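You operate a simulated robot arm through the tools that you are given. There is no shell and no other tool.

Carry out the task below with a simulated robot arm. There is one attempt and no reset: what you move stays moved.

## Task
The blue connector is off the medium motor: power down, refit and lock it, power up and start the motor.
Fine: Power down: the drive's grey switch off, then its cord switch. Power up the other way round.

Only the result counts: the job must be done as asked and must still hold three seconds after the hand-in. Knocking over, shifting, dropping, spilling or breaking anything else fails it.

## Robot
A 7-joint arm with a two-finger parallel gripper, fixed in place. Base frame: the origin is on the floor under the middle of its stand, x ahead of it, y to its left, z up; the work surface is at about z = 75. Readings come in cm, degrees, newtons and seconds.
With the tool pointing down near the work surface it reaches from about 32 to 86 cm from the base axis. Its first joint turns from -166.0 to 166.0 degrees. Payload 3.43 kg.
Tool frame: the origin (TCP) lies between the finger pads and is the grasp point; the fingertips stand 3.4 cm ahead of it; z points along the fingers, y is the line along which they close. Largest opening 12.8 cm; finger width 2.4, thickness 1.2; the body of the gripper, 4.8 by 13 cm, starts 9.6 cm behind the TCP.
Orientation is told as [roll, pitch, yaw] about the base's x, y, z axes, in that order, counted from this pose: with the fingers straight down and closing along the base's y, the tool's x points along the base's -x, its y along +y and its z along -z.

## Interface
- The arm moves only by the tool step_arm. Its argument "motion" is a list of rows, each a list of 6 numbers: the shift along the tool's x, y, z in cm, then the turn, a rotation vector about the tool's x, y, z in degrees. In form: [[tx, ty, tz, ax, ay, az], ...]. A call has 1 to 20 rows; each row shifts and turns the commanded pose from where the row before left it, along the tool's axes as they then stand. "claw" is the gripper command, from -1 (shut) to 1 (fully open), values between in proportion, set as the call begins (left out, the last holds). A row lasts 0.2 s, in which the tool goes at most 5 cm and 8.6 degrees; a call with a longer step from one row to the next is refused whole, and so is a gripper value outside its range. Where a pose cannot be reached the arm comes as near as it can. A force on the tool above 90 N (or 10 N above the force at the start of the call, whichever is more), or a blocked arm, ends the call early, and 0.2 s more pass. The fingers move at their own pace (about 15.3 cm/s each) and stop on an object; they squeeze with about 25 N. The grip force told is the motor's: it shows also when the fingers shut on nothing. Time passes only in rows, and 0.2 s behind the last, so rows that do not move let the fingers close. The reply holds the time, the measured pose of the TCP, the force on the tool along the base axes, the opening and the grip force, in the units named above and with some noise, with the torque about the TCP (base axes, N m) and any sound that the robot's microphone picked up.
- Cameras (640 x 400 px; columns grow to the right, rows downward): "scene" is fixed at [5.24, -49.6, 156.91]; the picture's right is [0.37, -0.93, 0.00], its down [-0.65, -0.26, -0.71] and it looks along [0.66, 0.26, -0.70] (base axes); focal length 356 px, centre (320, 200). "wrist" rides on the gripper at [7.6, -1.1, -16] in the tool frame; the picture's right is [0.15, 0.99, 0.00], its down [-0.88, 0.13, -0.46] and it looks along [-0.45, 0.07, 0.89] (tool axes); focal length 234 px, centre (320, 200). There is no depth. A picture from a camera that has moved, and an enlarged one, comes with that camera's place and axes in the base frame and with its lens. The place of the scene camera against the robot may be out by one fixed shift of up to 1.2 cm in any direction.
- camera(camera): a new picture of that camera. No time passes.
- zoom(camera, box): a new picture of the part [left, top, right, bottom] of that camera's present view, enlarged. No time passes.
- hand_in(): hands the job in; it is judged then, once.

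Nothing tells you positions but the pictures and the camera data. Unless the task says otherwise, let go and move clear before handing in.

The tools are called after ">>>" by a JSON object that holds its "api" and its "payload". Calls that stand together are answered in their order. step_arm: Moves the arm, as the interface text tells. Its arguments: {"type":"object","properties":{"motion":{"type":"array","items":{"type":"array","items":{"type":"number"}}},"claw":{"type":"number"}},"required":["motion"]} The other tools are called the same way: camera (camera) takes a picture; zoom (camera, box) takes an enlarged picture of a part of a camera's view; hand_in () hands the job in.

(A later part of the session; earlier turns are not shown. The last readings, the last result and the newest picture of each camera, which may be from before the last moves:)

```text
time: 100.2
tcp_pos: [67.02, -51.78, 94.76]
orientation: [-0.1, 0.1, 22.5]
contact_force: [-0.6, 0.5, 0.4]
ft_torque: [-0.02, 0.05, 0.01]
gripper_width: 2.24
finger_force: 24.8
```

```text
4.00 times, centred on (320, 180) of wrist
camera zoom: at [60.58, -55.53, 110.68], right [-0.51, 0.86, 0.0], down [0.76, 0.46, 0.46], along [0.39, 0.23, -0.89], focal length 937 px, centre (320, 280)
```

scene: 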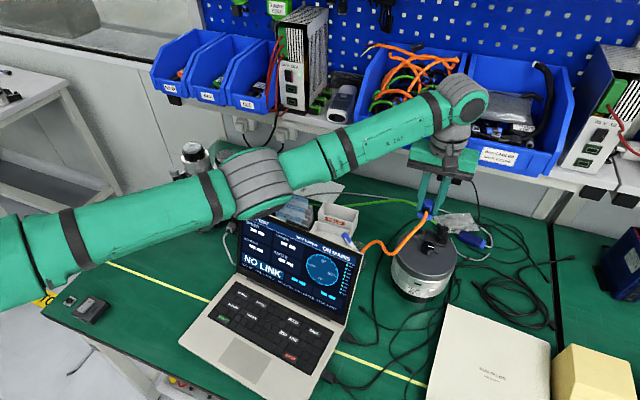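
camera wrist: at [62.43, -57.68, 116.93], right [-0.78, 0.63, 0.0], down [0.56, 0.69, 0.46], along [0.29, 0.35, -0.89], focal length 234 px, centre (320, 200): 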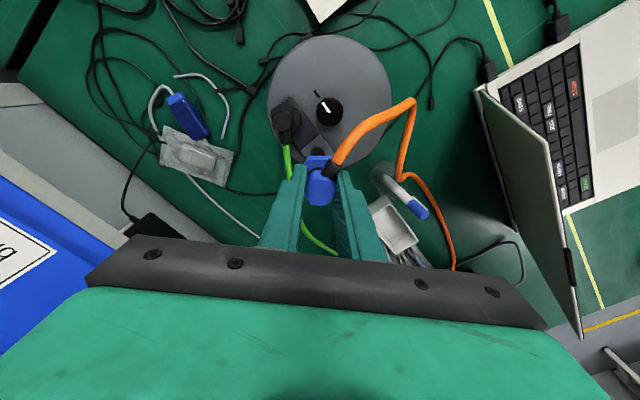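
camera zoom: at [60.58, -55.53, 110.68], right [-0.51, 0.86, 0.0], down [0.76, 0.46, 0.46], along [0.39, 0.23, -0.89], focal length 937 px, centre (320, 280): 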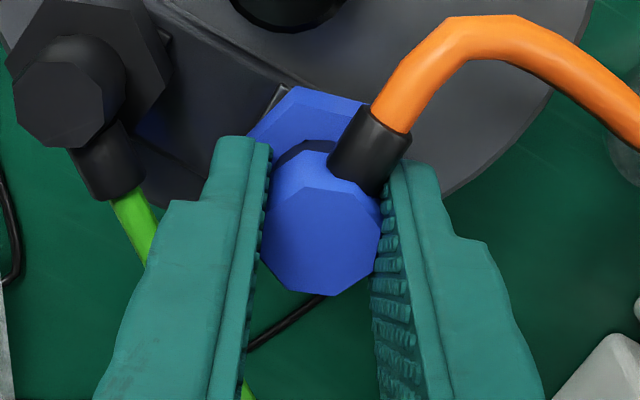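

It isn't captured yet: the nut is still about 15–20° short of fully open. I'll put it back on centre, release, and give the nut another counter-clockwise stroke with fingertip pressure.

>>> {"api": "step_arm", "payload": {"motion": [[0, -0.2, 0, 0, 0, 0], [0, 0, 0.1, 0, 0, 0]]}}

>>> {"api": "step_arm", "payload": {"claw": -0.53, "motion": [[0, 0, 0, 0, 0, 0], [0, 0, 0, 0, 0, 0], [0, 0, -0.2, 0, 0, 0], [0, 0, 0, 0, 0, 7], [0, 0, 0, 0, 0, 7], [0, 0, 0, 0, 0, 7], [0, 0, 0, 0, 0, 7], [0, 0, 0, 0, 0, 7], [0, 0, 0, 0, 0, 5]]}}

>>> {"api": "zoom", "payload": {"camera": "scene", "box": [407, 212, 437, 242]}}

>>> {"api": "zoom", "payload": {"camera": "wrist", "box": [270, 130, 370, 230]}}

```text
time: 100.8
tcp_pos: [67.2, -51.86, 94.74]
orientation: [0.0, 0.0, 22.5]
contact_force: [0.4, -1.3, 0.1]
ft_torque: [-0.01, -0.03, 0.01]
gripper_width: 2.25
finger_force: 25.4
```

```text
time: 102.8
tcp_pos: [67.23, -51.93, 94.93]
orientation: [0.0, 0.0, -17.6]
contact_force: [-0.6, 0.4, 0.5]
ft_torque: [0.03, 0.03, 0.02]
gripper_width: 3.02
finger_force: 0.0
```

```text
13.33 times, centred on (422, 227) of scene
camera zoom: at [5.24, -49.6, 156.91], right [0.37, -0.93, 0.0], down [-0.65, -0.26, -0.71], along [0.66, 0.26, -0.7], focal length 4750 px, centre (-1040, -160)
```

zoom: 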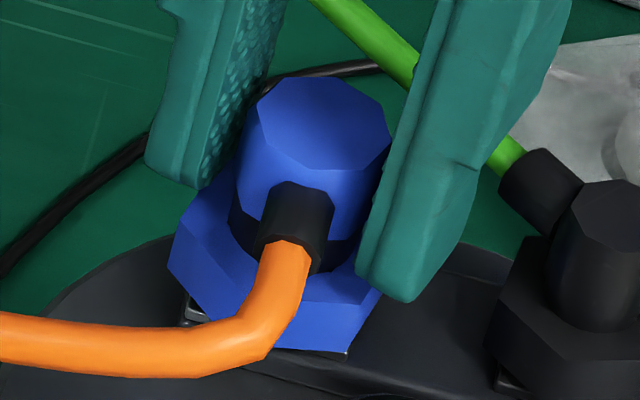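

```text
4.00 times, centred on (320, 180) of wrist
camera zoom: at [59.68, -50.54, 110.81], right [0.16, 0.99, 0.0], down [0.88, -0.14, 0.46], along [0.45, -0.07, -0.89], focal length 937 px, centre (320, 280)
```

zoom: 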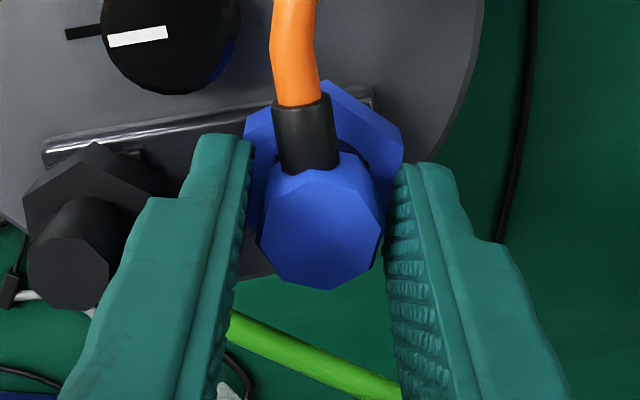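

>>> {"api": "step_arm", "payload": {"motion": [[0, 0, 0.3, 0, 0, 0], [0, 0, 0.15, 0, 0, 0]]}}

>>> {"api": "step_arm", "payload": {"motion": [[0, 0, 0, 0, 0, -5], [0, 0, 0, 0, 0, -5], [0, 0, 0, 0, 0, -5], [0, 0, 0, 0, 0, -5]]}}

>>> {"api": "zoom", "payload": {"camera": "wrist", "box": [270, 130, 370, 230]}}

>>> {"api": "zoom", "payload": {"camera": "scene", "box": [407, 212, 437, 242]}}

```text
time: 103.4
tcp_pos: [67.14, -51.95, 94.42]
orientation: [0.0, -0.1, -17.6]
contact_force: [-2.1, 1.9, 7.9]
ft_torque: [0.1, 0.1, 0.0]
gripper_width: 3.01
finger_force: 0.1
```

```text
time: 104.4
tcp_pos: [67.21, -51.89, 94.61]
orientation: [0.0, -0.1, 2.6]
contact_force: [1.3, -0.1, 15.6]
ft_torque: [0.0, -0.02, -0.05]
gripper_width: 3.03
finger_force: 0.0
```

```text
4.00 times, centred on (320, 180) of wrist
camera zoom: at [59.7, -53.2, 110.42], right [-0.19, 0.98, 0.0], down [0.87, 0.17, 0.46], along [0.45, 0.09, -0.89], focal length 937 px, centre (320, 280)
```

zoom: 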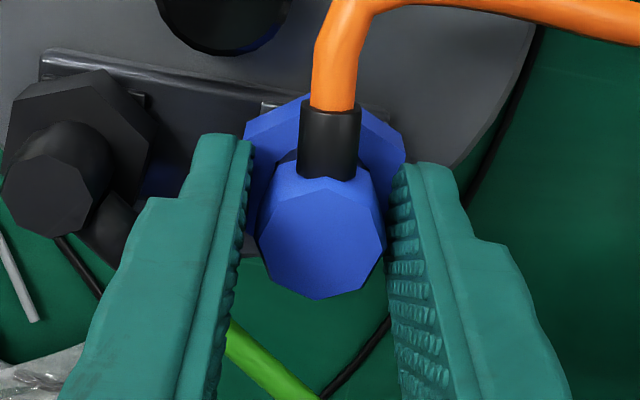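

```text
13.33 times, centred on (422, 227) of scene
camera zoom: at [5.24, -49.6, 156.91], right [0.37, -0.93, 0.0], down [-0.65, -0.26, -0.71], along [0.66, 0.26, -0.7], focal length 4750 px, centre (-1040, -160)
```

zoom: 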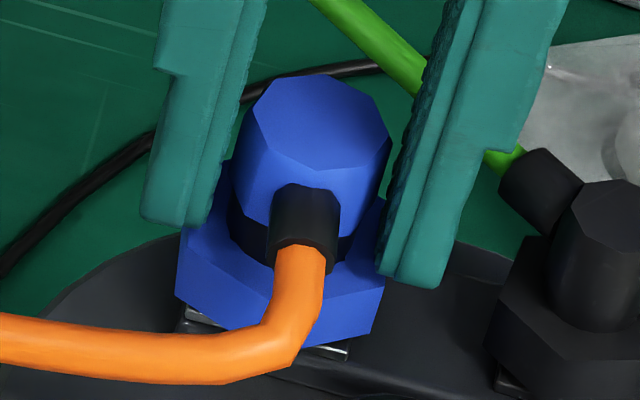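

The nut has reached its open stop (it began dragging the body by about 9°). I'll now raise slightly, grip the body flats, turn it back so the cable points to -x and press the body down to seat.

>>> {"api": "step_arm", "payload": {"motion": [[0, 0, -0.3, 0, 0, 0], [0, 0, 0, 0, 0, 8], [0, 0, 0, 0, 0, 8]]}}

>>> {"api": "step_arm", "payload": {"claw": -1, "motion": [[0, 0, 0, 0, 0, 0], [0, 0, 0, 0, 0, 0], [0, 0, 0, 0, 0, 0]]}}

>>> {"api": "zoom", "payload": {"camera": "wrist", "box": [270, 130, 370, 230]}}

>>> {"api": "zoom", "payload": {"camera": "scene", "box": [407, 212, 437, 242]}}

```text
time: 105.2
tcp_pos: [67.21, -51.9, 94.58]
orientation: [0.0, -0.1, -13.6]
contact_force: [-0.1, -0.2, -0.7]
ft_torque: [0.01, 0.04, 0.0]
gripper_width: 3.0
finger_force: 0.0
```

```text
time: 106.0
tcp_pos: [67.09, -51.83, 94.72]
orientation: [0.0, 0.0, -13.5]
contact_force: [0.4, 0.6, -0.2]
ft_torque: [-0.01, -0.02, -0.01]
gripper_width: 2.31
finger_force: 25.4
```

```text
4.00 times, centred on (320, 180) of wrist
camera zoom: at [59.57, -51.05, 110.64], right [0.09, 1.0, 0.0], down [0.89, -0.08, 0.46], along [0.45, -0.04, -0.89], focal length 937 px, centre (320, 280)
```

zoom: 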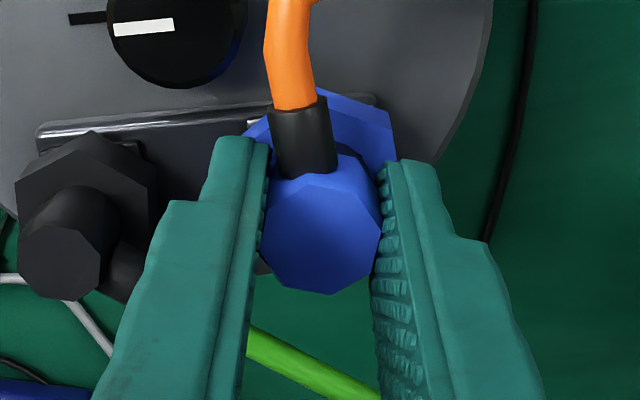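

```text
13.33 times, centred on (422, 227) of scene
camera zoom: at [5.24, -49.6, 156.91], right [0.37, -0.93, 0.0], down [-0.65, -0.26, -0.71], along [0.66, 0.26, -0.7], focal length 4750 px, centre (-1040, -160)
```

zoom: 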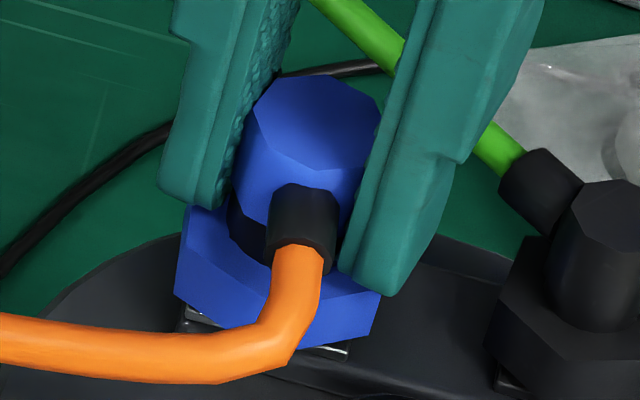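

Nut and body are aligned (open). Now rotate 6° clockwise so the cable points to -x, then press down and watch.

>>> {"api": "step_arm", "payload": {"motion": [[0, 0, 0, 0, 0, 6], [0, 0, 0.1, 0, 0, 0], [0, 0, 0.08, 0, 0, 0]]}}

>>> {"api": "step_arm", "payload": {"motion": [[0, 0, 0.08, 0, 0, 0], [0, 0, 0, 0, 0, 0]]}}

>>> {"api": "zoom", "payload": {"camera": "scene", "box": [407, 212, 437, 242]}}

```text
time: 106.8
tcp_pos: [67.2, -51.87, 94.59]
orientation: [0.0, -0.2, -19.5]
contact_force: [-0.9, 2.7, 7.3]
ft_torque: [0.14, 0.05, -0.04]
gripper_width: 2.29
finger_force: 24.8
```

```text
time: 107.4
tcp_pos: [67.17, -51.98, 94.61]
orientation: [-0.1, -0.2, -19.5]
contact_force: [-2.2, 2.5, 21.8]
ft_torque: [0.11, 0.2, -0.07]
gripper_width: 2.29
finger_force: 24.8
```

```text
13.33 times, centred on (422, 227) of scene
camera zoom: at [5.24, -49.6, 156.91], right [0.37, -0.93, 0.0], down [-0.65, -0.26, -0.71], along [0.66, 0.26, -0.7], focal length 4750 px, centre (-1040, -160)
```

zoom: 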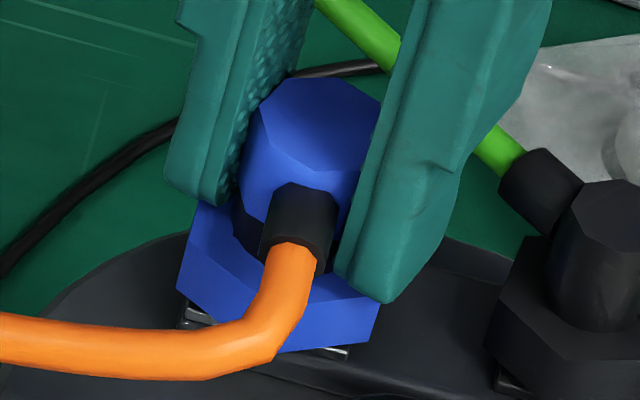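

This matches the first configuration. A small sideways nudge (with the press relieved) will show whether it's captured.

>>> {"api": "step_arm", "payload": {"motion": [[0, 0, -0.18, 0, 0, 0], [0, 0.1, 0, 0, 0, 0], [0, 0.1, 0, 0, 0, 0]]}}

```text
time: 108.2
tcp_pos: [67.25, -51.59, 94.72]
orientation: [-0.1, -0.1, -19.4]
contact_force: [1.9, -1.3, 10.5]
ft_torque: [-0.05, -0.14, -0.02]
gripper_width: 2.28
finger_force: 25.0
```

Not captured in this orientation either. The fitted black connector's cable points about 53° from +x, so the socket is probably keyed to that direction; I'll lift slightly and rotate the connector clockwise to match it.

>>> {"api": "step_arm", "payload": {"motion": [[0, -0.2, 0, 0, 0, 0], [0, 0, -1.0, 0, 0, 0], [0, 0, -1.0, 0, 0, 0], [0, 0, 0, 0, 0, 8], [0, 0, 0, 0, 0, 8], [0, 0, 0, 0, 0, 8], [0, 0, 0, 0, 0, 8], [0, 0, 0, 0, 0, 8], [0, 0, 0, 0, 0, 8], [0, 0, 0, 0, 0, 8], [0, 0, 0, 0, 0, 8], [0, 0, 0, 0, 0, 8], [0, 0, 0, 0, 0, 8], [0, 0, 0, 0, 0, 0]]}}

>>> {"api": "zoom", "payload": {"camera": "scene", "box": [400, 200, 460, 250]}}

>>> {"api": "zoom", "payload": {"camera": "wrist", "box": [270, 110, 370, 210]}}

```text
time: 111.2
tcp_pos: [67.18, -51.68, 96.75]
orientation: [0.0, -0.1, -99.4]
contact_force: [0.4, -0.6, -0.1]
ft_torque: [0.0, 0.0, -0.03]
gripper_width: 2.27
finger_force: 25.6
```

```text
8.00 times, centred on (430, 225) of scene
camera zoom: at [5.24, -49.6, 156.91], right [0.37, -0.93, 0.0], down [-0.65, -0.26, -0.71], along [0.66, 0.26, -0.7], focal length 2850 px, centre (-560, 0)
```

zoom: 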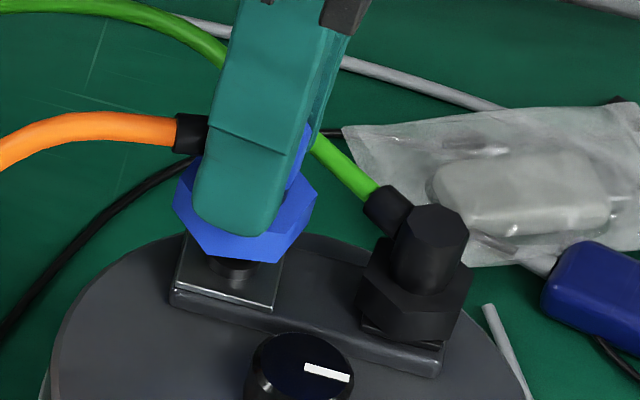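

```text
4.00 times, centred on (320, 160) of wrist
camera zoom: at [67.43, -43.98, 112.61], right [1.0, -0.02, 0.0], down [-0.02, -0.89, 0.46], along [-0.01, -0.46, -0.89], focal length 937 px, centre (320, 360)
```

zoom: 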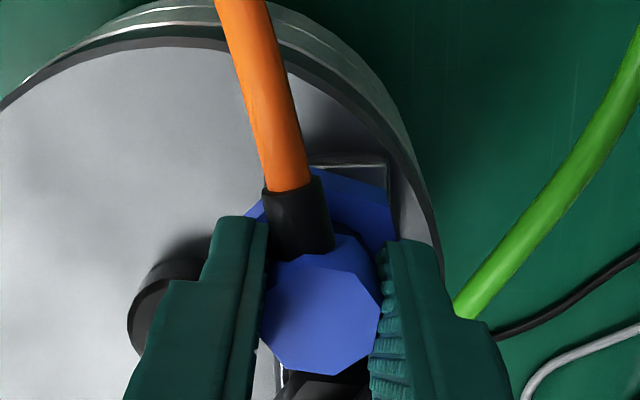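

Reachable so far. I'll continue the clockwise rotation by another 47°.

>>> {"api": "step_arm", "payload": {"motion": [[0, 0, 0, 0, 0, 8], [0, 0, 0, 0, 0, 8], [0, 0, 0, 0, 0, 8], [0, 0, 0, 0, 0, 8], [0, 0, 0, 0, 0, 8], [0, 0, 0, 0, 0, 7], [0, 0, 0, 0, 0, 0]]}}

>>> {"api": "zoom", "payload": {"camera": "scene", "box": [400, 200, 460, 250]}}

>>> {"api": "zoom", "payload": {"camera": "wrist", "box": [270, 110, 370, 210]}}

>>> {"api": "camera", "payload": {"camera": "scene"}}

```text
time: 112.8
tcp_pos: [67.09, -51.9, 96.63]
orientation: [-0.1, 0.0, -146.6]
contact_force: [0.0, -0.3, -0.7]
ft_torque: [0.0, -0.02, 0.01]
gripper_width: 2.24
finger_force: 24.9
```

```text
8.00 times, centred on (430, 225) of scene
camera zoom: at [5.24, -49.6, 156.91], right [0.37, -0.93, 0.0], down [-0.65, -0.26, -0.71], along [0.66, 0.26, -0.7], focal length 2850 px, centre (-560, 0)
```

zoom: 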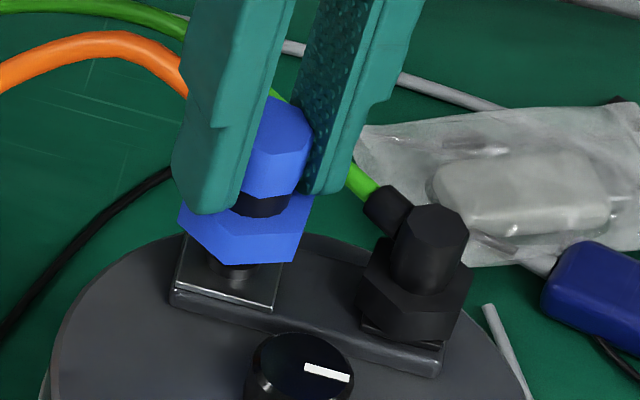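

```text
4.00 times, centred on (320, 160) of wrist
camera zoom: at [72.94, -46.64, 112.54], right [0.67, -0.74, 0.0], down [-0.66, -0.59, 0.46], along [-0.34, -0.3, -0.89], focal length 937 px, centre (320, 360)
```

zoom: 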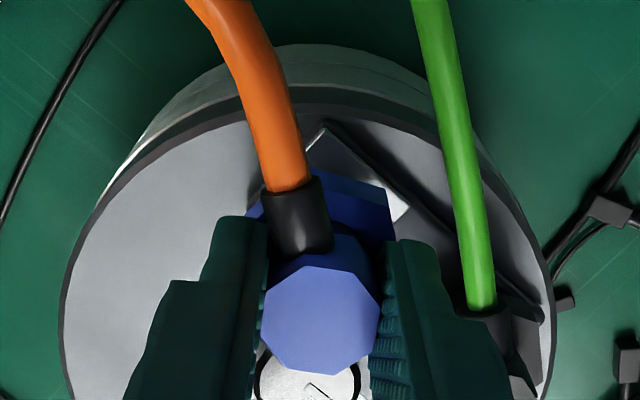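

```text
taken
```

scene: 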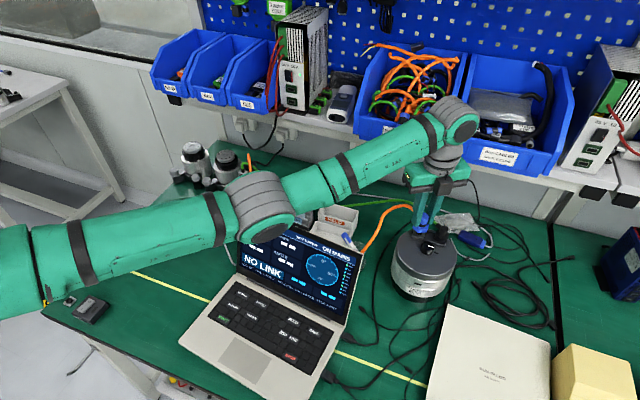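

The blue cable exit is now parallel to the black connector's. I'll lower onto the socket in this orientation.

>>> {"api": "step_arm", "payload": {"motion": [[0, 0, 0.8, 0, 0, 0], [0, 0, 0.7, 0, 0, 0], [0, 0, 0.3, 0, 0, 0], [0, 0, 0, 0, 0, 0]]}}

>>> {"api": "zoom", "payload": {"camera": "scene", "box": [407, 212, 437, 242]}}

>>> {"api": "zoom", "payload": {"camera": "wrist", "box": [270, 110, 370, 210]}}

```text
time: 113.8
tcp_pos: [67.34, -51.84, 94.88]
orientation: [0.1, 0.0, -146.4]
contact_force: [-0.2, -0.1, -0.6]
ft_torque: [-0.01, 0.01, 0.0]
gripper_width: 2.25
finger_force: 24.8
```

```text
13.33 times, centred on (422, 227) of scene
camera zoom: at [5.24, -49.6, 156.91], right [0.37, -0.93, 0.0], down [-0.65, -0.26, -0.71], along [0.66, 0.26, -0.7], focal length 4750 px, centre (-1040, -160)
```

zoom: 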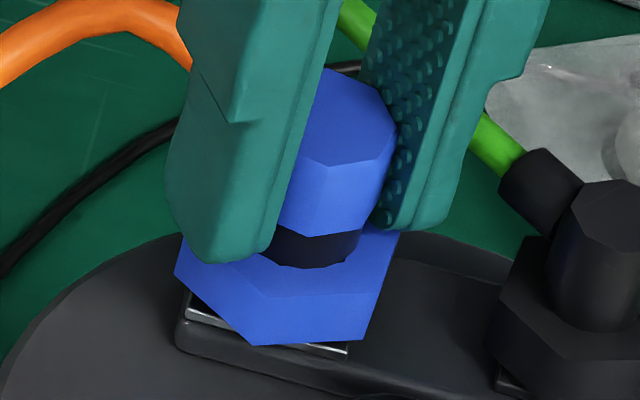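

```text
4.00 times, centred on (320, 160) of wrist
camera zoom: at [72.93, -46.69, 110.78], right [0.67, -0.74, 0.0], down [-0.66, -0.59, 0.46], along [-0.34, -0.3, -0.89], focal length 937 px, centre (320, 360)
```

zoom: 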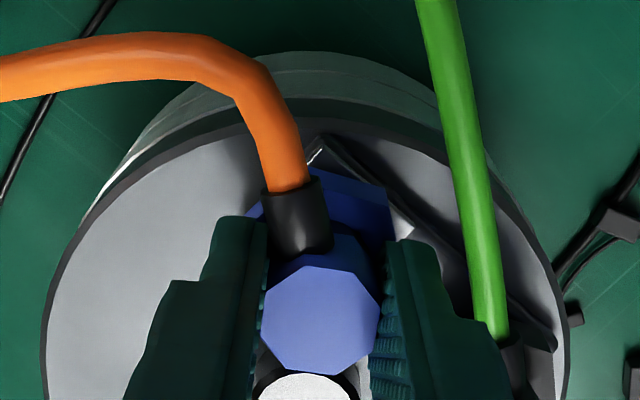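

>>> {"api": "step_arm", "payload": {"motion": [[0, 0, 0.15, 0, 0, 0], [0, 0, 0.1, 0, 0, 0]]}}

>>> {"api": "step_arm", "payload": {"motion": [[0, 0, 0.1, 0, 0, 0], [0, 0, 0.08, 0, 0, 0]]}}

>>> {"api": "zoom", "payload": {"camera": "scene", "box": [407, 212, 437, 242]}}

```text
time: 114.4
tcp_pos: [67.25, -51.85, 94.7]
orientation: [0.0, 0.0, -146.4]
contact_force: [-1.1, -1.0, 2.3]
ft_torque: [-0.04, 0.08, 0.0]
gripper_width: 2.24
finger_force: 24.8
```

```text
time: 115.0
tcp_pos: [67.2, -51.85, 94.57]
orientation: [0.2, 0.2, -146.5]
contact_force: [0.5, 5.1, 20.6]
ft_torque: [0.09, 0.21, -0.02]
gripper_width: 2.24
finger_force: 25.5
```

```text
13.33 times, centred on (422, 227) of scene
camera zoom: at [5.24, -49.6, 156.91], right [0.37, -0.93, 0.0], down [-0.65, -0.26, -0.71], along [0.66, 0.26, -0.7], focal length 4750 px, centre (-1040, -160)
```

zoom: 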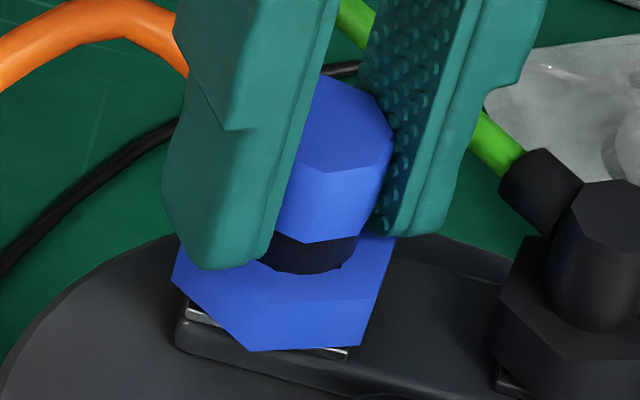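

>>> {"api": "step_arm", "payload": {"motion": [[0, 0, -0.15, 0, 0, 0], [0, 0.1, 0, 0, 0, 0], [0, 0.1, 0, 0, 0, 0]]}}

>>> {"api": "step_arm", "payload": {"motion": [[0, -0.1, 0, 0, 0, 0], [0, -0.1, 0, 0, 0, 0], [0.1, 0, 0, 0, 0, 0], [0.1, 0, 0, 0, 0, 0]]}}

```text
time: 115.8
tcp_pos: [67.2, -51.83, 94.64]
orientation: [-0.1, 0.1, -146.3]
contact_force: [-1.1, 15.9, 22.4]
ft_torque: [0.29, 0.04, -0.06]
gripper_width: 2.26
finger_force: 25.1
```

```text
time: 116.8
tcp_pos: [67.28, -51.85, 94.53]
orientation: [0.1, 0.0, -146.6]
contact_force: [1.7, -7.1, 11.4]
ft_torque: [-0.16, -0.01, 0.01]
gripper_width: 2.27
finger_force: 25.2
```

Now there is a clear sideways resistance (16 N), so the connector seems captured in this orientation. I'll return to neutral and test a gentle upward pull.

>>> {"api": "step_arm", "payload": {"motion": [[-0.1, 0, 0, 0, 0, 0], [-0.1, 0, 0, 0, 0, 0], [0, 0, 0, 0, 0, 0]]}}

>>> {"api": "step_arm", "payload": {"motion": [[0, 0, -0.1, 0, 0, 0], [0, 0, -0.1, 0, 0, 0]]}}

>>> {"api": "zoom", "payload": {"camera": "scene", "box": [407, 212, 437, 242]}}

```text
time: 117.6
tcp_pos: [67.2, -51.96, 94.66]
orientation: [0.1, 0.1, -146.4]
contact_force: [13.8, -10.5, 10.0]
ft_torque: [-0.3, -0.17, 0.13]
gripper_width: 2.26
finger_force: 25.4
```

```text
time: 118.2
tcp_pos: [67.21, -51.68, 94.61]
orientation: [-0.1, 0.0, -146.4]
contact_force: [12.5, -1.8, -1.2]
ft_torque: [0.05, -0.36, 0.21]
gripper_width: 2.26
finger_force: 24.7
```

```text
13.33 times, centred on (422, 227) of scene
camera zoom: at [5.24, -49.6, 156.91], right [0.37, -0.93, 0.0], down [-0.65, -0.26, -0.71], along [0.66, 0.26, -0.7], focal length 4750 px, centre (-1040, -160)
```

zoom: 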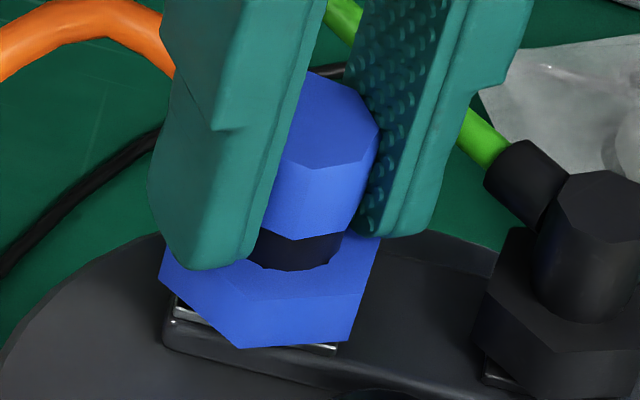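

Caution: the black connector and plate moved about 2 mm in the picture, so the motor itself slid slightly with my test. I'll stop nudging and check the motor's position carefully.

>>> {"api": "zoom", "payload": {"camera": "scene", "box": [380, 215, 470, 305]}}

>>> {"api": "zoom", "payload": {"camera": "scene", "box": [390, 270, 450, 310]}}

```text
4.44 times, centred on (425, 260) of scene
camera zoom: at [5.24, -49.6, 156.91], right [0.37, -0.93, 0.0], down [-0.65, -0.26, -0.71], along [0.66, 0.26, -0.7], focal length 1584 px, centre (-147, -67)
```

zoom: 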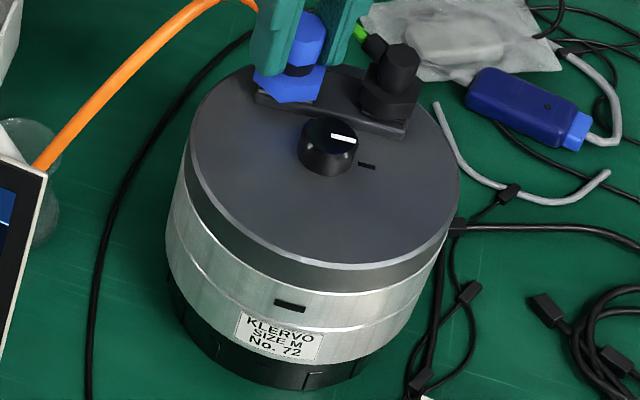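

```text
10.00 times, centred on (420, 290) of scene
camera zoom: at [5.24, -49.6, 156.91], right [0.37, -0.93, 0.0], down [-0.65, -0.26, -0.71], along [0.66, 0.26, -0.7], focal length 3563 px, centre (-680, -700)
```

zoom: 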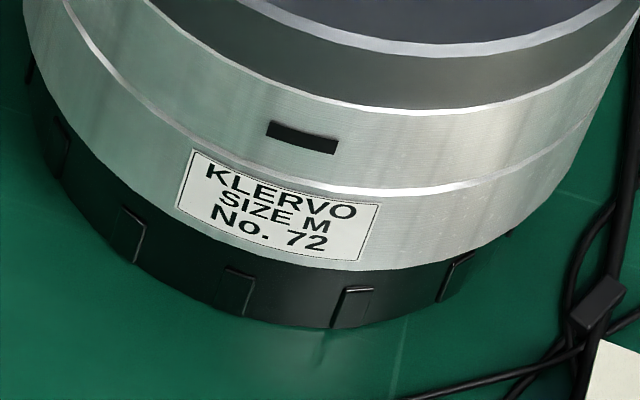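

The motor only turned by about 1.5° (a couple of millimetres), and the connector is now laterally captured. I'll relieve the residual side load gently.

>>> {"api": "step_arm", "payload": {"motion": [[0.09, 0.083, 0, 0, 0, 0], [0, 0, 0, 0, 0, 0]]}}

```text
time: 118.8
tcp_pos: [67.21, -51.81, 94.62]
orientation: [0.0, -0.2, -146.6]
contact_force: [0.7, -1.1, 0.3]
ft_torque: [0.0, 0.06, 0.0]
gripper_width: 2.27
finger_force: 24.8
```

The load is relieved. Now I'll open the fingers slightly around the body, rotate them counter-clockwise to the start of a lock stroke, then press on the nut's top and turn clockwise.

>>> {"api": "step_arm", "payload": {"claw": -0.59, "motion": [[0, 0, 0, 0, 0, 0], [0, 0, 0, 0, 0, 0], [0, 0, -0.2, 0, 0, 0]]}}

>>> {"api": "step_arm", "payload": {"motion": [[0, 0, 0, 0, 0, -7.5], [0, 0, 0, 0, 0, -7.5], [0, 0, 0, 0, 0, -7.5], [0, 0, 0, 0, 0, -7.5], [0, 0, 0, 0, 0, -7.5], [0, 0, 0, 0, 0, -7.5], [0, 0, 0, 0, 0, -7.5]]}}

>>> {"api": "zoom", "payload": {"camera": "scene", "box": [407, 212, 437, 242]}}

>>> {"api": "zoom", "payload": {"camera": "wrist", "box": [270, 130, 370, 230]}}

```text
time: 119.6
tcp_pos: [67.35, -51.77, 94.86]
orientation: [0.0, -0.1, -146.5]
contact_force: [-0.4, -0.3, 0.1]
ft_torque: [0.03, -0.04, 0.02]
gripper_width: 2.62
finger_force: 0.0
```

```text
time: 121.2
tcp_pos: [67.22, -51.83, 94.98]
orientation: [0.0, 0.0, -93.9]
contact_force: [-0.3, -0.6, -1.3]
ft_torque: [0.04, 0.02, 0.02]
gripper_width: 2.6
finger_force: 0.0
```

```text
13.33 times, centred on (422, 227) of scene
camera zoom: at [5.24, -49.6, 156.91], right [0.37, -0.93, 0.0], down [-0.65, -0.26, -0.71], along [0.66, 0.26, -0.7], focal length 4750 px, centre (-1040, -160)
```

zoom: 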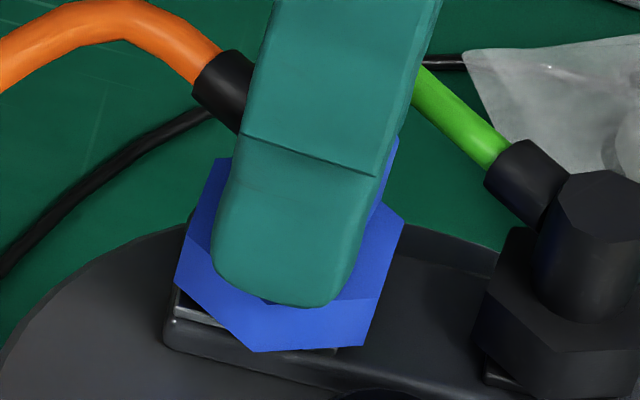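

```text
4.00 times, centred on (320, 180) of wrist
camera zoom: at [66.73, -44.15, 110.87], right [1.0, 0.08, 0.0], down [0.07, -0.89, 0.46], along [0.04, -0.45, -0.89], focal length 937 px, centre (320, 280)
```

zoom: 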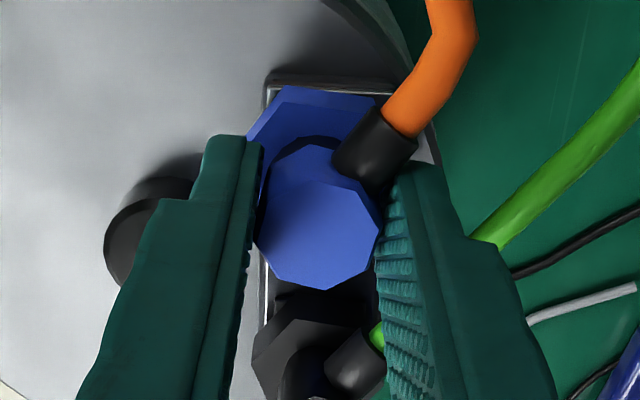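

The connector shifted relative to the plate when I rotated the fingers, so it isn't firmly captured. I'll raise the gripper clear and look at everything carefully.

>>> {"api": "step_arm", "payload": {"motion": [[0, 0, -1.5, 0, 0, 0], [0, 0, -2.5, 0, 0, 0], [0, 0, -3, 0, 0, 0]]}}

>>> {"api": "zoom", "payload": {"camera": "scene", "box": [407, 212, 437, 242]}}

>>> {"api": "zoom", "payload": {"camera": "scene", "box": [400, 210, 460, 250]}}

>>> {"api": "zoom", "payload": {"camera": "wrist", "box": [270, 100, 370, 200]}}

```text
time: 122.0
tcp_pos: [67.42, -51.79, 101.94]
orientation: [0.0, -0.1, -94.0]
contact_force: [0.1, 0.1, 0.4]
ft_torque: [0.04, 0.03, -0.01]
gripper_width: 2.64
finger_force: 0.1
```

```text
13.33 times, centred on (422, 227) of scene
camera zoom: at [5.24, -49.6, 156.91], right [0.37, -0.93, 0.0], down [-0.65, -0.26, -0.71], along [0.66, 0.26, -0.7], focal length 4750 px, centre (-1040, -160)
```

zoom: 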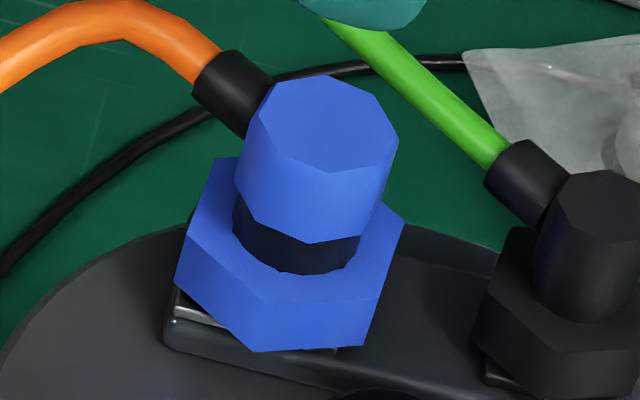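

```text
10.00 times, centred on (430, 230) of scene
camera zoom: at [5.24, -49.6, 156.91], right [0.37, -0.93, 0.0], down [-0.65, -0.26, -0.71], along [0.66, 0.26, -0.7], focal length 3563 px, centre (-780, -100)
```

zoom: 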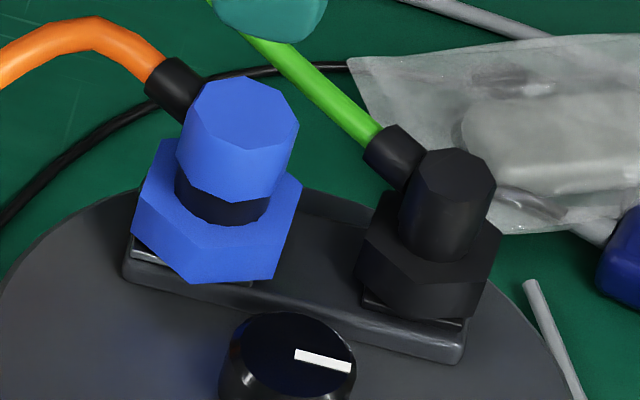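

```text
4.00 times, centred on (320, 150) of wrist
camera zoom: at [66.95, -44.03, 117.89], right [1.0, 0.08, 0.0], down [0.07, -0.89, 0.46], along [0.04, -0.45, -0.89], focal length 937 px, centre (320, 400)
```

zoom: 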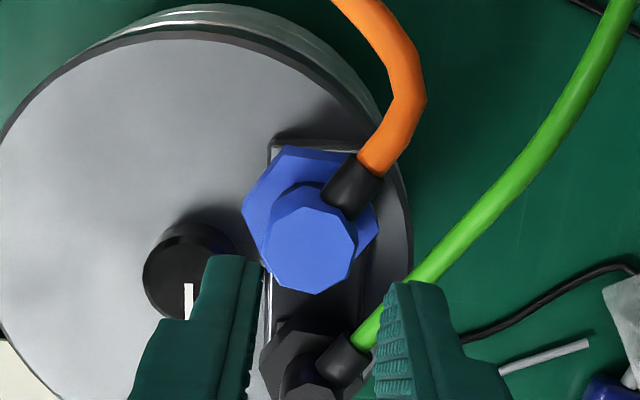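

I now have a clear unobstructed view. I'll zoom the wrist view to measure the nut against its plate edges precisely.

>>> {"api": "zoom", "payload": {"camera": "wrist", "box": [295, 125, 345, 175]}}

>>> {"api": "zoom", "payload": {"camera": "wrist", "box": [280, 120, 360, 200]}}

```text
8.00 times, centred on (320, 150) of wrist
camera zoom: at [66.95, -44.03, 117.89], right [1.0, 0.08, 0.0], down [0.07, -0.89, 0.46], along [0.04, -0.45, -0.89], focal length 1873 px, centre (320, 600)
```

zoom: 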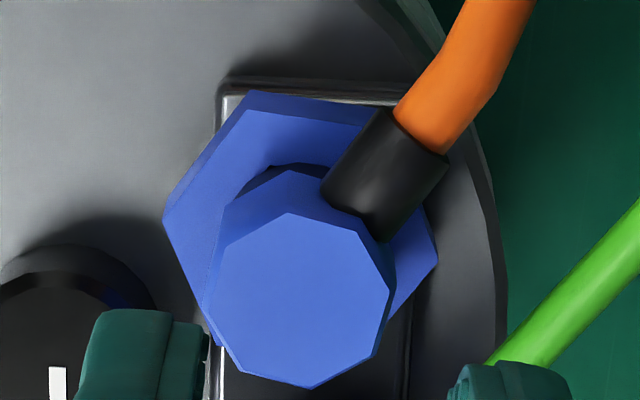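

```text
5.00 times, centred on (320, 160) of wrist
camera zoom: at [66.95, -44.03, 117.89], right [1.0, 0.08, 0.0], down [0.07, -0.89, 0.46], along [0.04, -0.45, -0.89], focal length 1171 px, centre (320, 400)
```

zoom: 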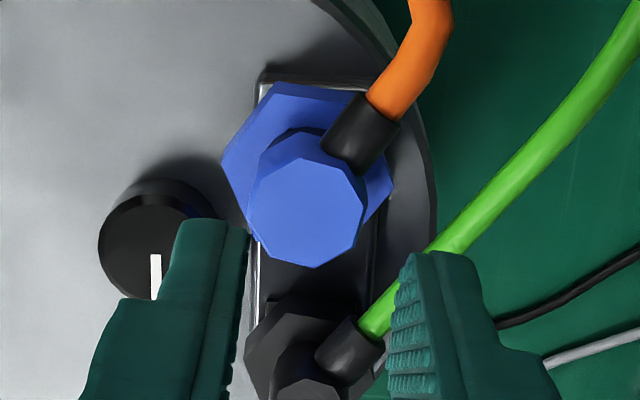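

The measurement shows the connector sits about 0.3 cm off the socket centre in x and 0.2–0.3 cm in y, so it was never exactly centred. I'll regrip the body gently and re-centre.

>>> {"api": "step_arm", "payload": {"claw": -0.33, "motion": [[-0.143, -0.18, 0, 0, 0, 4.5], [0, 0, 2.5, 0, 0, 0], [0, 0, 2.5, 0, 0, 0], [0, 0, 1.5, 0, 0, 0], [0, 0, 0.6, 0, 0, 0]]}}

>>> {"api": "zoom", "payload": {"camera": "wrist", "box": [270, 130, 370, 230]}}

>>> {"api": "step_arm", "payload": {"claw": -1, "motion": [[0, 0, 0, 0, 0, 0], [0, 0, 0, 0, 0, 0], [0, 0, 0, 0, 0, 0]]}}

>>> {"api": "zoom", "payload": {"camera": "wrist", "box": [270, 130, 370, 230]}}

>>> {"api": "zoom", "payload": {"camera": "scene", "box": [407, 212, 437, 242]}}

```text
time: 123.2
tcp_pos: [67.14, -51.97, 95.0]
orientation: [0.0, 0.0, -98.5]
contact_force: [0.9, 0.0, 1.0]
ft_torque: [-0.02, -0.02, 0.0]
gripper_width: 4.28
finger_force: 0.1
```

```text
4.00 times, centred on (320, 180) of wrist
camera zoom: at [67.18, -44.22, 110.79], right [1.0, 0.0, 0.0], down [0.0, -0.89, 0.46], along [0.0, -0.46, -0.89], focal length 937 px, centre (320, 280)
```

zoom: 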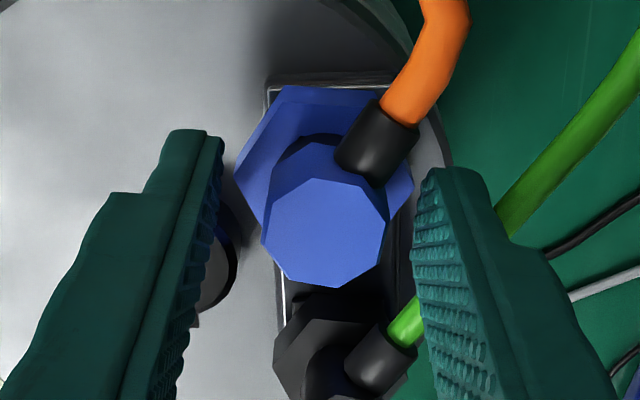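

```text
time: 124.0
tcp_pos: [67.17, -52.01, 94.9]
orientation: [0.0, 0.0, -98.5]
contact_force: [-0.3, -0.6, 0.7]
ft_torque: [0.01, 0.01, 0.02]
gripper_width: 2.3
finger_force: 24.6
```

```text
4.00 times, centred on (320, 180) of wrist
camera zoom: at [67.19, -44.21, 110.78], right [1.0, 0.0, 0.0], down [0.0, -0.89, 0.46], along [0.0, -0.46, -0.89], focal length 937 px, centre (320, 280)
```

zoom: 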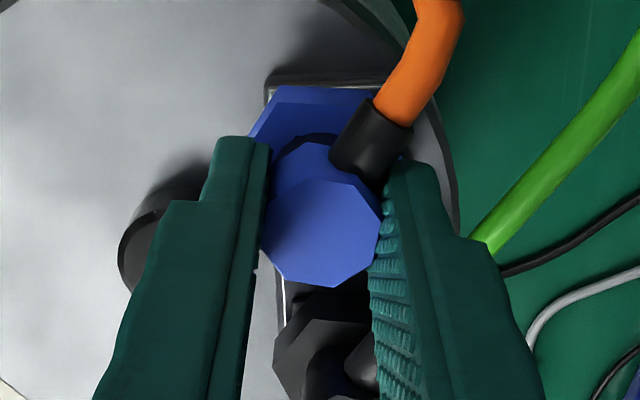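

```text
13.33 times, centred on (422, 227) of scene
camera zoom: at [5.24, -49.6, 156.91], right [0.37, -0.93, 0.0], down [-0.65, -0.26, -0.71], along [0.66, 0.26, -0.7], focal length 4750 px, centre (-1040, -160)
```

zoom: 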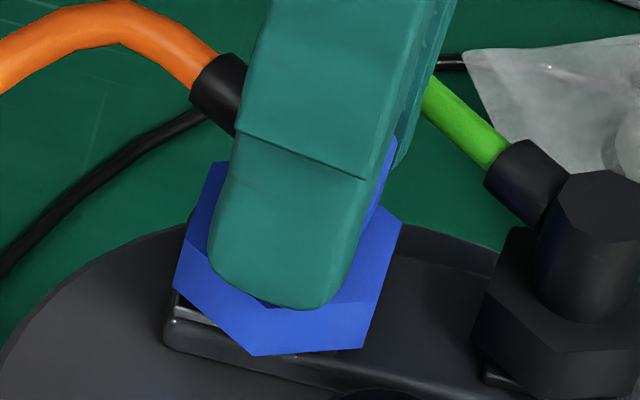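

>>> {"api": "step_arm", "payload": {"motion": [[0, 0, -0.4, 0, 0, 0], [0, 0, -0.4, 0, 0, 0], [0.15, 0.155, 0, 0, 0, 0], [0.15, 0.155, 0, 0, 0, 0], [0, 0, 0, 0, 0, 0]]}}

>>> {"api": "zoom", "payload": {"camera": "wrist", "box": [290, 130, 350, 190]}}

>>> {"api": "zoom", "payload": {"camera": "scene", "box": [407, 212, 437, 242]}}

```text
time: 125.2
tcp_pos: [67.43, -51.69, 95.64]
orientation: [0.0, 0.0, -98.5]
contact_force: [-0.2, -0.6, -0.4]
ft_torque: [0.01, -0.03, -0.03]
gripper_width: 2.26
finger_force: 25.1
```

```text
6.67 times, centred on (320, 160) of wrist
camera zoom: at [67.51, -43.99, 111.53], right [1.0, 0.0, 0.0], down [0.0, -0.89, 0.46], along [0.0, -0.46, -0.89], focal length 1561 px, centre (320, 467)
```

zoom: 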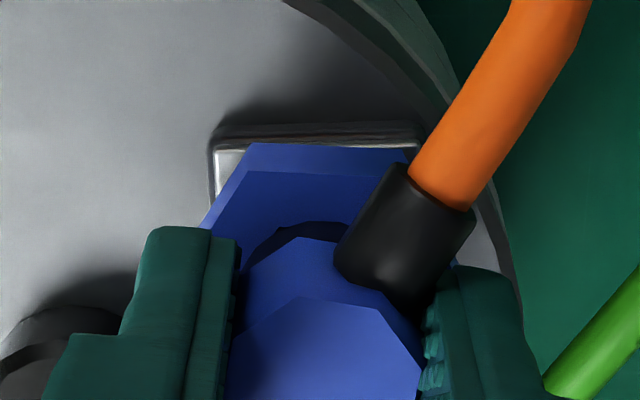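

```text
13.33 times, centred on (422, 227) of scene
camera zoom: at [5.24, -49.6, 156.91], right [0.37, -0.93, 0.0], down [-0.65, -0.26, -0.71], along [0.66, 0.26, -0.7], focal length 4750 px, centre (-1040, -160)
```

zoom: 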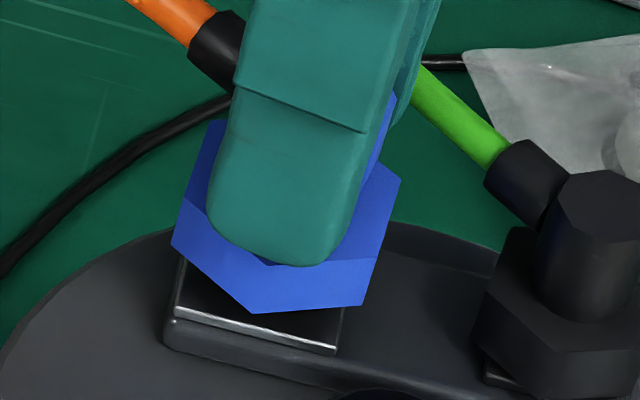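

Both views now agree the connector is within about 1 mm; a final small correction (-0.1,-0.08) and I'll lower onto the socket.

>>> {"api": "step_arm", "payload": {"motion": [[-0.094, -0.087, 0, 0, 0, 0], [0, 0, 0.4, 0, 0, 0], [0, 0, 0.2, 0, 0, 0]]}}

>>> {"api": "step_arm", "payload": {"motion": [[0, 0, 0.1, 0, 0, 0], [0, 0, 0.1, 0, 0, 0]]}}

>>> {"api": "step_arm", "payload": {"motion": [[0, 0, 0.08, 0, 0, 0], [0, 0, 0, 0, 0, 0]]}}

```text
time: 126.0
tcp_pos: [67.4, -51.77, 95.16]
orientation: [0.0, 0.0, -98.5]
contact_force: [-0.5, 0.0, -1.3]
ft_torque: [-0.01, 0.0, 0.03]
gripper_width: 2.26
finger_force: 25.0
```

```text
time: 126.6
tcp_pos: [67.35, -51.83, 94.96]
orientation: [-0.1, -0.1, -98.5]
contact_force: [0.0, -1.1, -0.9]
ft_torque: [-0.03, 0.01, -0.01]
gripper_width: 2.23
finger_force: 24.4
```

```text
time: 127.2
tcp_pos: [67.43, -51.87, 94.75]
orientation: [0.1, 0.0, -98.5]
contact_force: [-0.4, 1.7, 6.2]
ft_torque: [0.05, 0.05, -0.05]
gripper_width: 2.23
finger_force: 25.2
```

>>> {"api": "step_arm", "payload": {"motion": [[0, 0, 0.08, 0, 0, 0], [0, 0, 0.05, 0, 0, 0]]}}

>>> {"api": "zoom", "payload": {"camera": "scene", "box": [407, 212, 437, 242]}}

>>> {"api": "zoom", "payload": {"camera": "wrist", "box": [290, 130, 350, 190]}}

```text
time: 127.8
tcp_pos: [67.33, -51.89, 94.86]
orientation: [0.2, -0.2, -98.5]
contact_force: [1.6, -2.1, 18.9]
ft_torque: [0.21, -0.04, -0.1]
gripper_width: 2.26
finger_force: 25.3
```

```text
13.33 times, centred on (422, 227) of scene
camera zoom: at [5.24, -49.6, 156.91], right [0.37, -0.93, 0.0], down [-0.65, -0.26, -0.71], along [0.66, 0.26, -0.7], focal length 4750 px, centre (-1040, -160)
```

zoom: 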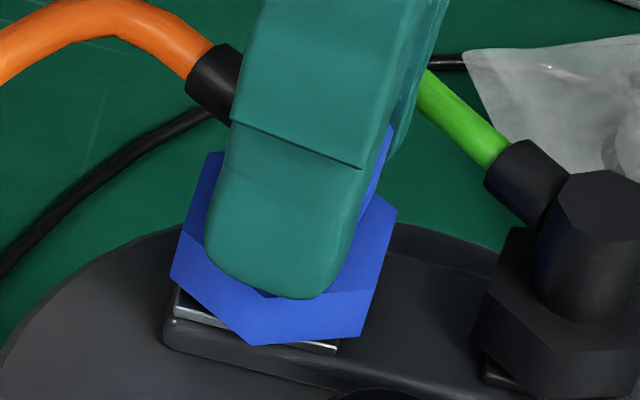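

```text
6.67 times, centred on (320, 160) of wrist
camera zoom: at [67.37, -44.06, 110.75], right [1.0, 0.0, 0.0], down [0.0, -0.89, 0.46], along [0.0, -0.46, -0.89], focal length 1561 px, centre (320, 467)
```

zoom: 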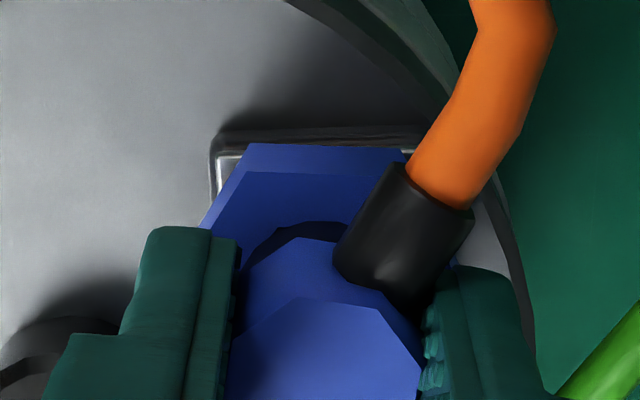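

The nut is flush and centred to within about 1 mm. I'll test capture with a small upward pull instead of sideways.

>>> {"api": "step_arm", "payload": {"motion": [[0, 0, -0.13, 0, 0, 0], [0, 0, -0.08, 0, 0, 0], [0, 0, 0, 0, 0, 0]]}}

>>> {"api": "step_arm", "payload": {"motion": [[0, 0, -0.1, 0, 0, 0], [0, 0, 0, 0, 0, 0]]}}

```text
time: 128.6
tcp_pos: [67.29, -51.81, 94.82]
orientation: [0.0, -0.1, -98.5]
contact_force: [6.2, -12.6, 8.2]
ft_torque: [-0.49, -0.16, -0.1]
gripper_width: 2.28
finger_force: 24.9
```

```text
time: 129.2
tcp_pos: [67.45, -51.67, 94.83]
orientation: [0.0, 0.1, -98.2]
contact_force: [9.8, -10.0, -0.6]
ft_torque: [-0.45, -0.19, 0.03]
gripper_width: 2.26
finger_force: 25.1
```

Side forces appeared on their own while pulling up, acting at the nut's level, so the socket has now captured the plug and pulls it to its seat. I'll follow it to relieve the forces.

>>> {"api": "step_arm", "payload": {"motion": [[-0.06, 0.08, 0, 0, 0, 0], [0, 0, 0, 0, 0, 0]]}}

>>> {"api": "zoom", "payload": {"camera": "scene", "box": [407, 212, 437, 242]}}

```text
time: 129.8
tcp_pos: [67.43, -51.7, 94.9]
orientation: [-0.2, 0.2, -98.3]
contact_force: [-2.5, 5.9, 1.6]
ft_torque: [0.15, 0.06, -0.02]
gripper_width: 2.26
finger_force: 24.7
```

```text
13.33 times, centred on (422, 227) of scene
camera zoom: at [5.24, -49.6, 156.91], right [0.37, -0.93, 0.0], down [-0.65, -0.26, -0.71], along [0.66, 0.26, -0.7], focal length 4750 px, centre (-1040, -160)
```

zoom: 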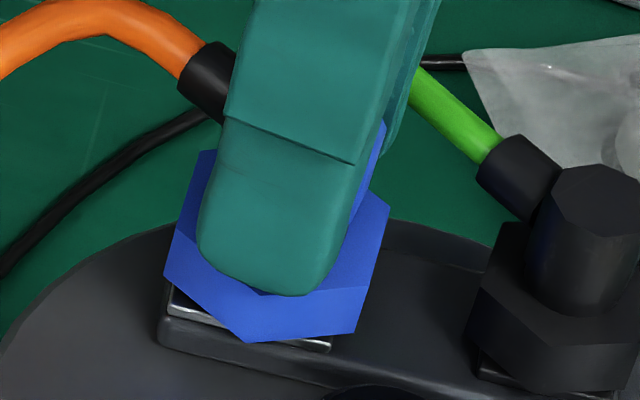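

>>> {"api": "step_arm", "payload": {"motion": [[0.04, -0.03, 0, 0, 0, 0], [0, 0, 0, 0, 0, 0]]}}

>>> {"api": "step_arm", "payload": {"motion": [[0, 0, 0, 0, 0, 0], [0, 0, 0, 0, 0, 0]]}}

```text
time: 130.4
tcp_pos: [67.42, -51.81, 94.86]
orientation: [0.0, 0.1, -98.3]
contact_force: [-4.0, 11.3, -4.7]
ft_torque: [0.51, 0.12, -0.03]
gripper_width: 2.27
finger_force: 24.9
```

```text
time: 131.0
tcp_pos: [67.38, -51.87, 95.06]
orientation: [0.0, 0.0, -98.5]
contact_force: [-0.2, 0.0, -0.4]
ft_torque: [-0.01, 0.03, 0.01]
gripper_width: 2.29
finger_force: 24.4
```

The plug snapped in under about 19 N and popped out again when I pulled, so capture works here and only needs the nut lock. I'll re-check alignment, press in again, and this time not pull.

>>> {"api": "zoom", "payload": {"camera": "scene", "box": [407, 212, 437, 242]}}

>>> {"api": "zoom", "payload": {"camera": "wrist", "box": [290, 130, 350, 190]}}

```text
13.33 times, centred on (422, 227) of scene
camera zoom: at [5.24, -49.6, 156.91], right [0.37, -0.93, 0.0], down [-0.65, -0.26, -0.71], along [0.66, 0.26, -0.7], focal length 4750 px, centre (-1040, -160)
```

zoom: 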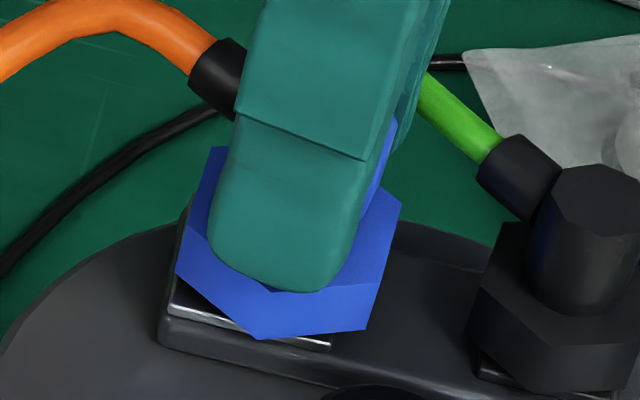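

```text
6.67 times, centred on (320, 160) of wrist
camera zoom: at [67.47, -44.12, 110.9], right [1.0, 0.0, 0.0], down [0.0, -0.89, 0.46], along [0.0, -0.46, -0.89], focal length 1561 px, centre (320, 467)
```

zoom: 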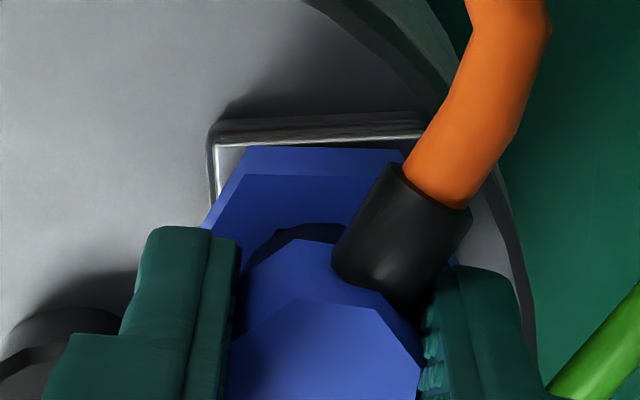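

My relieving moves and a small yaw mismatch have turned the motor a few degrees; I'll restore it at the end using the locked connector. First re-centre over the socket (-0.2,+0.29) just above the plate.

>>> {"api": "step_arm", "payload": {"motion": [[0, 0, -0.2, 0, 0, 0], [0.257, -0.241, 0, 0, 0, 0], [0, 0, 0, 0, 0, 0]]}}

>>> {"api": "zoom", "payload": {"camera": "scene", "box": [407, 212, 437, 242]}}

>>> {"api": "zoom", "payload": {"camera": "wrist", "box": [290, 130, 350, 190]}}

>>> {"api": "zoom", "payload": {"camera": "scene", "box": [380, 215, 470, 305]}}

```text
time: 131.8
tcp_pos: [67.17, -51.52, 95.17]
orientation: [0.0, 0.0, -98.6]
contact_force: [-0.6, -0.1, -0.5]
ft_torque: [-0.03, -0.01, 0.01]
gripper_width: 2.25
finger_force: 24.6
```

```text
13.33 times, centred on (422, 227) of scene
camera zoom: at [5.24, -49.6, 156.91], right [0.37, -0.93, 0.0], down [-0.65, -0.26, -0.71], along [0.66, 0.26, -0.7], focal length 4750 px, centre (-1040, -160)
```

zoom: 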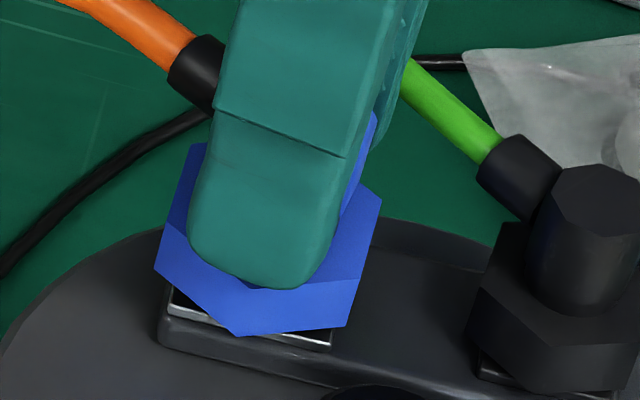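

```text
6.67 times, centred on (320, 160) of wrist
camera zoom: at [67.26, -43.76, 111.07], right [1.0, 0.0, 0.0], down [0.0, -0.89, 0.46], along [0.0, -0.46, -0.89], focal length 1561 px, centre (320, 467)
```

zoom: 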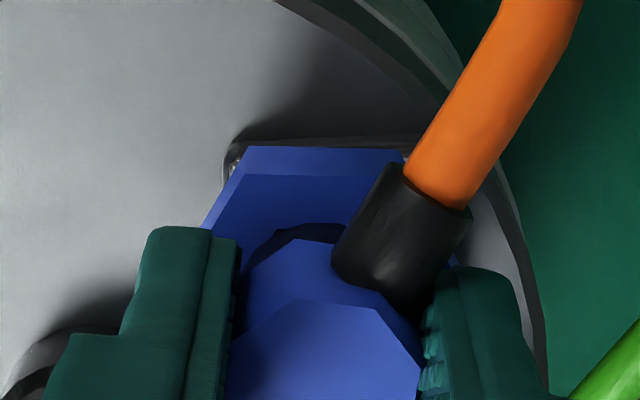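

```text
4.44 times, centred on (425, 260) of scene
camera zoom: at [5.24, -49.6, 156.91], right [0.37, -0.93, 0.0], down [-0.65, -0.26, -0.71], along [0.66, 0.26, -0.7], focal length 1584 px, centre (-147, -67)
```

zoom: 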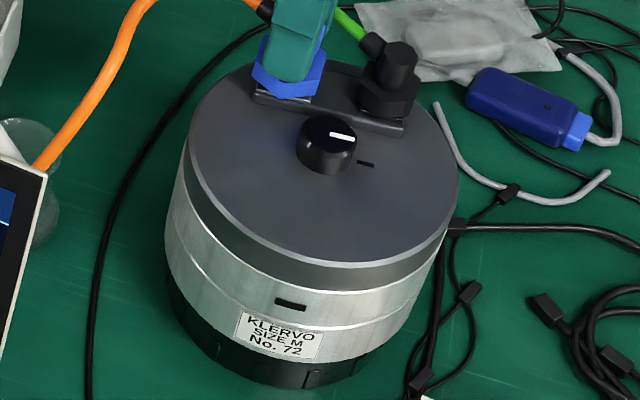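

Centred to under 1 mm again. Now press down to about 20 N to snap it in.

>>> {"api": "step_arm", "payload": {"motion": [[0.02, -0.03, 0.2, 0, 0, 0], [0, 0, 0.15, 0, 0, 0]]}}

>>> {"api": "step_arm", "payload": {"motion": [[0, 0, 0.1, 0, 0, 0], [0, 0, 0.06, 0, 0, 0]]}}

```text
time: 132.4
tcp_pos: [67.27, -51.39, 94.82]
orientation: [0.0, 0.0, -98.5]
contact_force: [-1.2, 0.2, 1.5]
ft_torque: [-0.02, 0.03, 0.0]
gripper_width: 2.26
finger_force: 24.9
```

```text
time: 133.0
tcp_pos: [67.22, -51.47, 94.79]
orientation: [0.2, 0.0, -98.5]
contact_force: [2.1, 3.0, 12.5]
ft_torque: [0.17, -0.1, 0.04]
gripper_width: 2.26
finger_force: 24.7
```

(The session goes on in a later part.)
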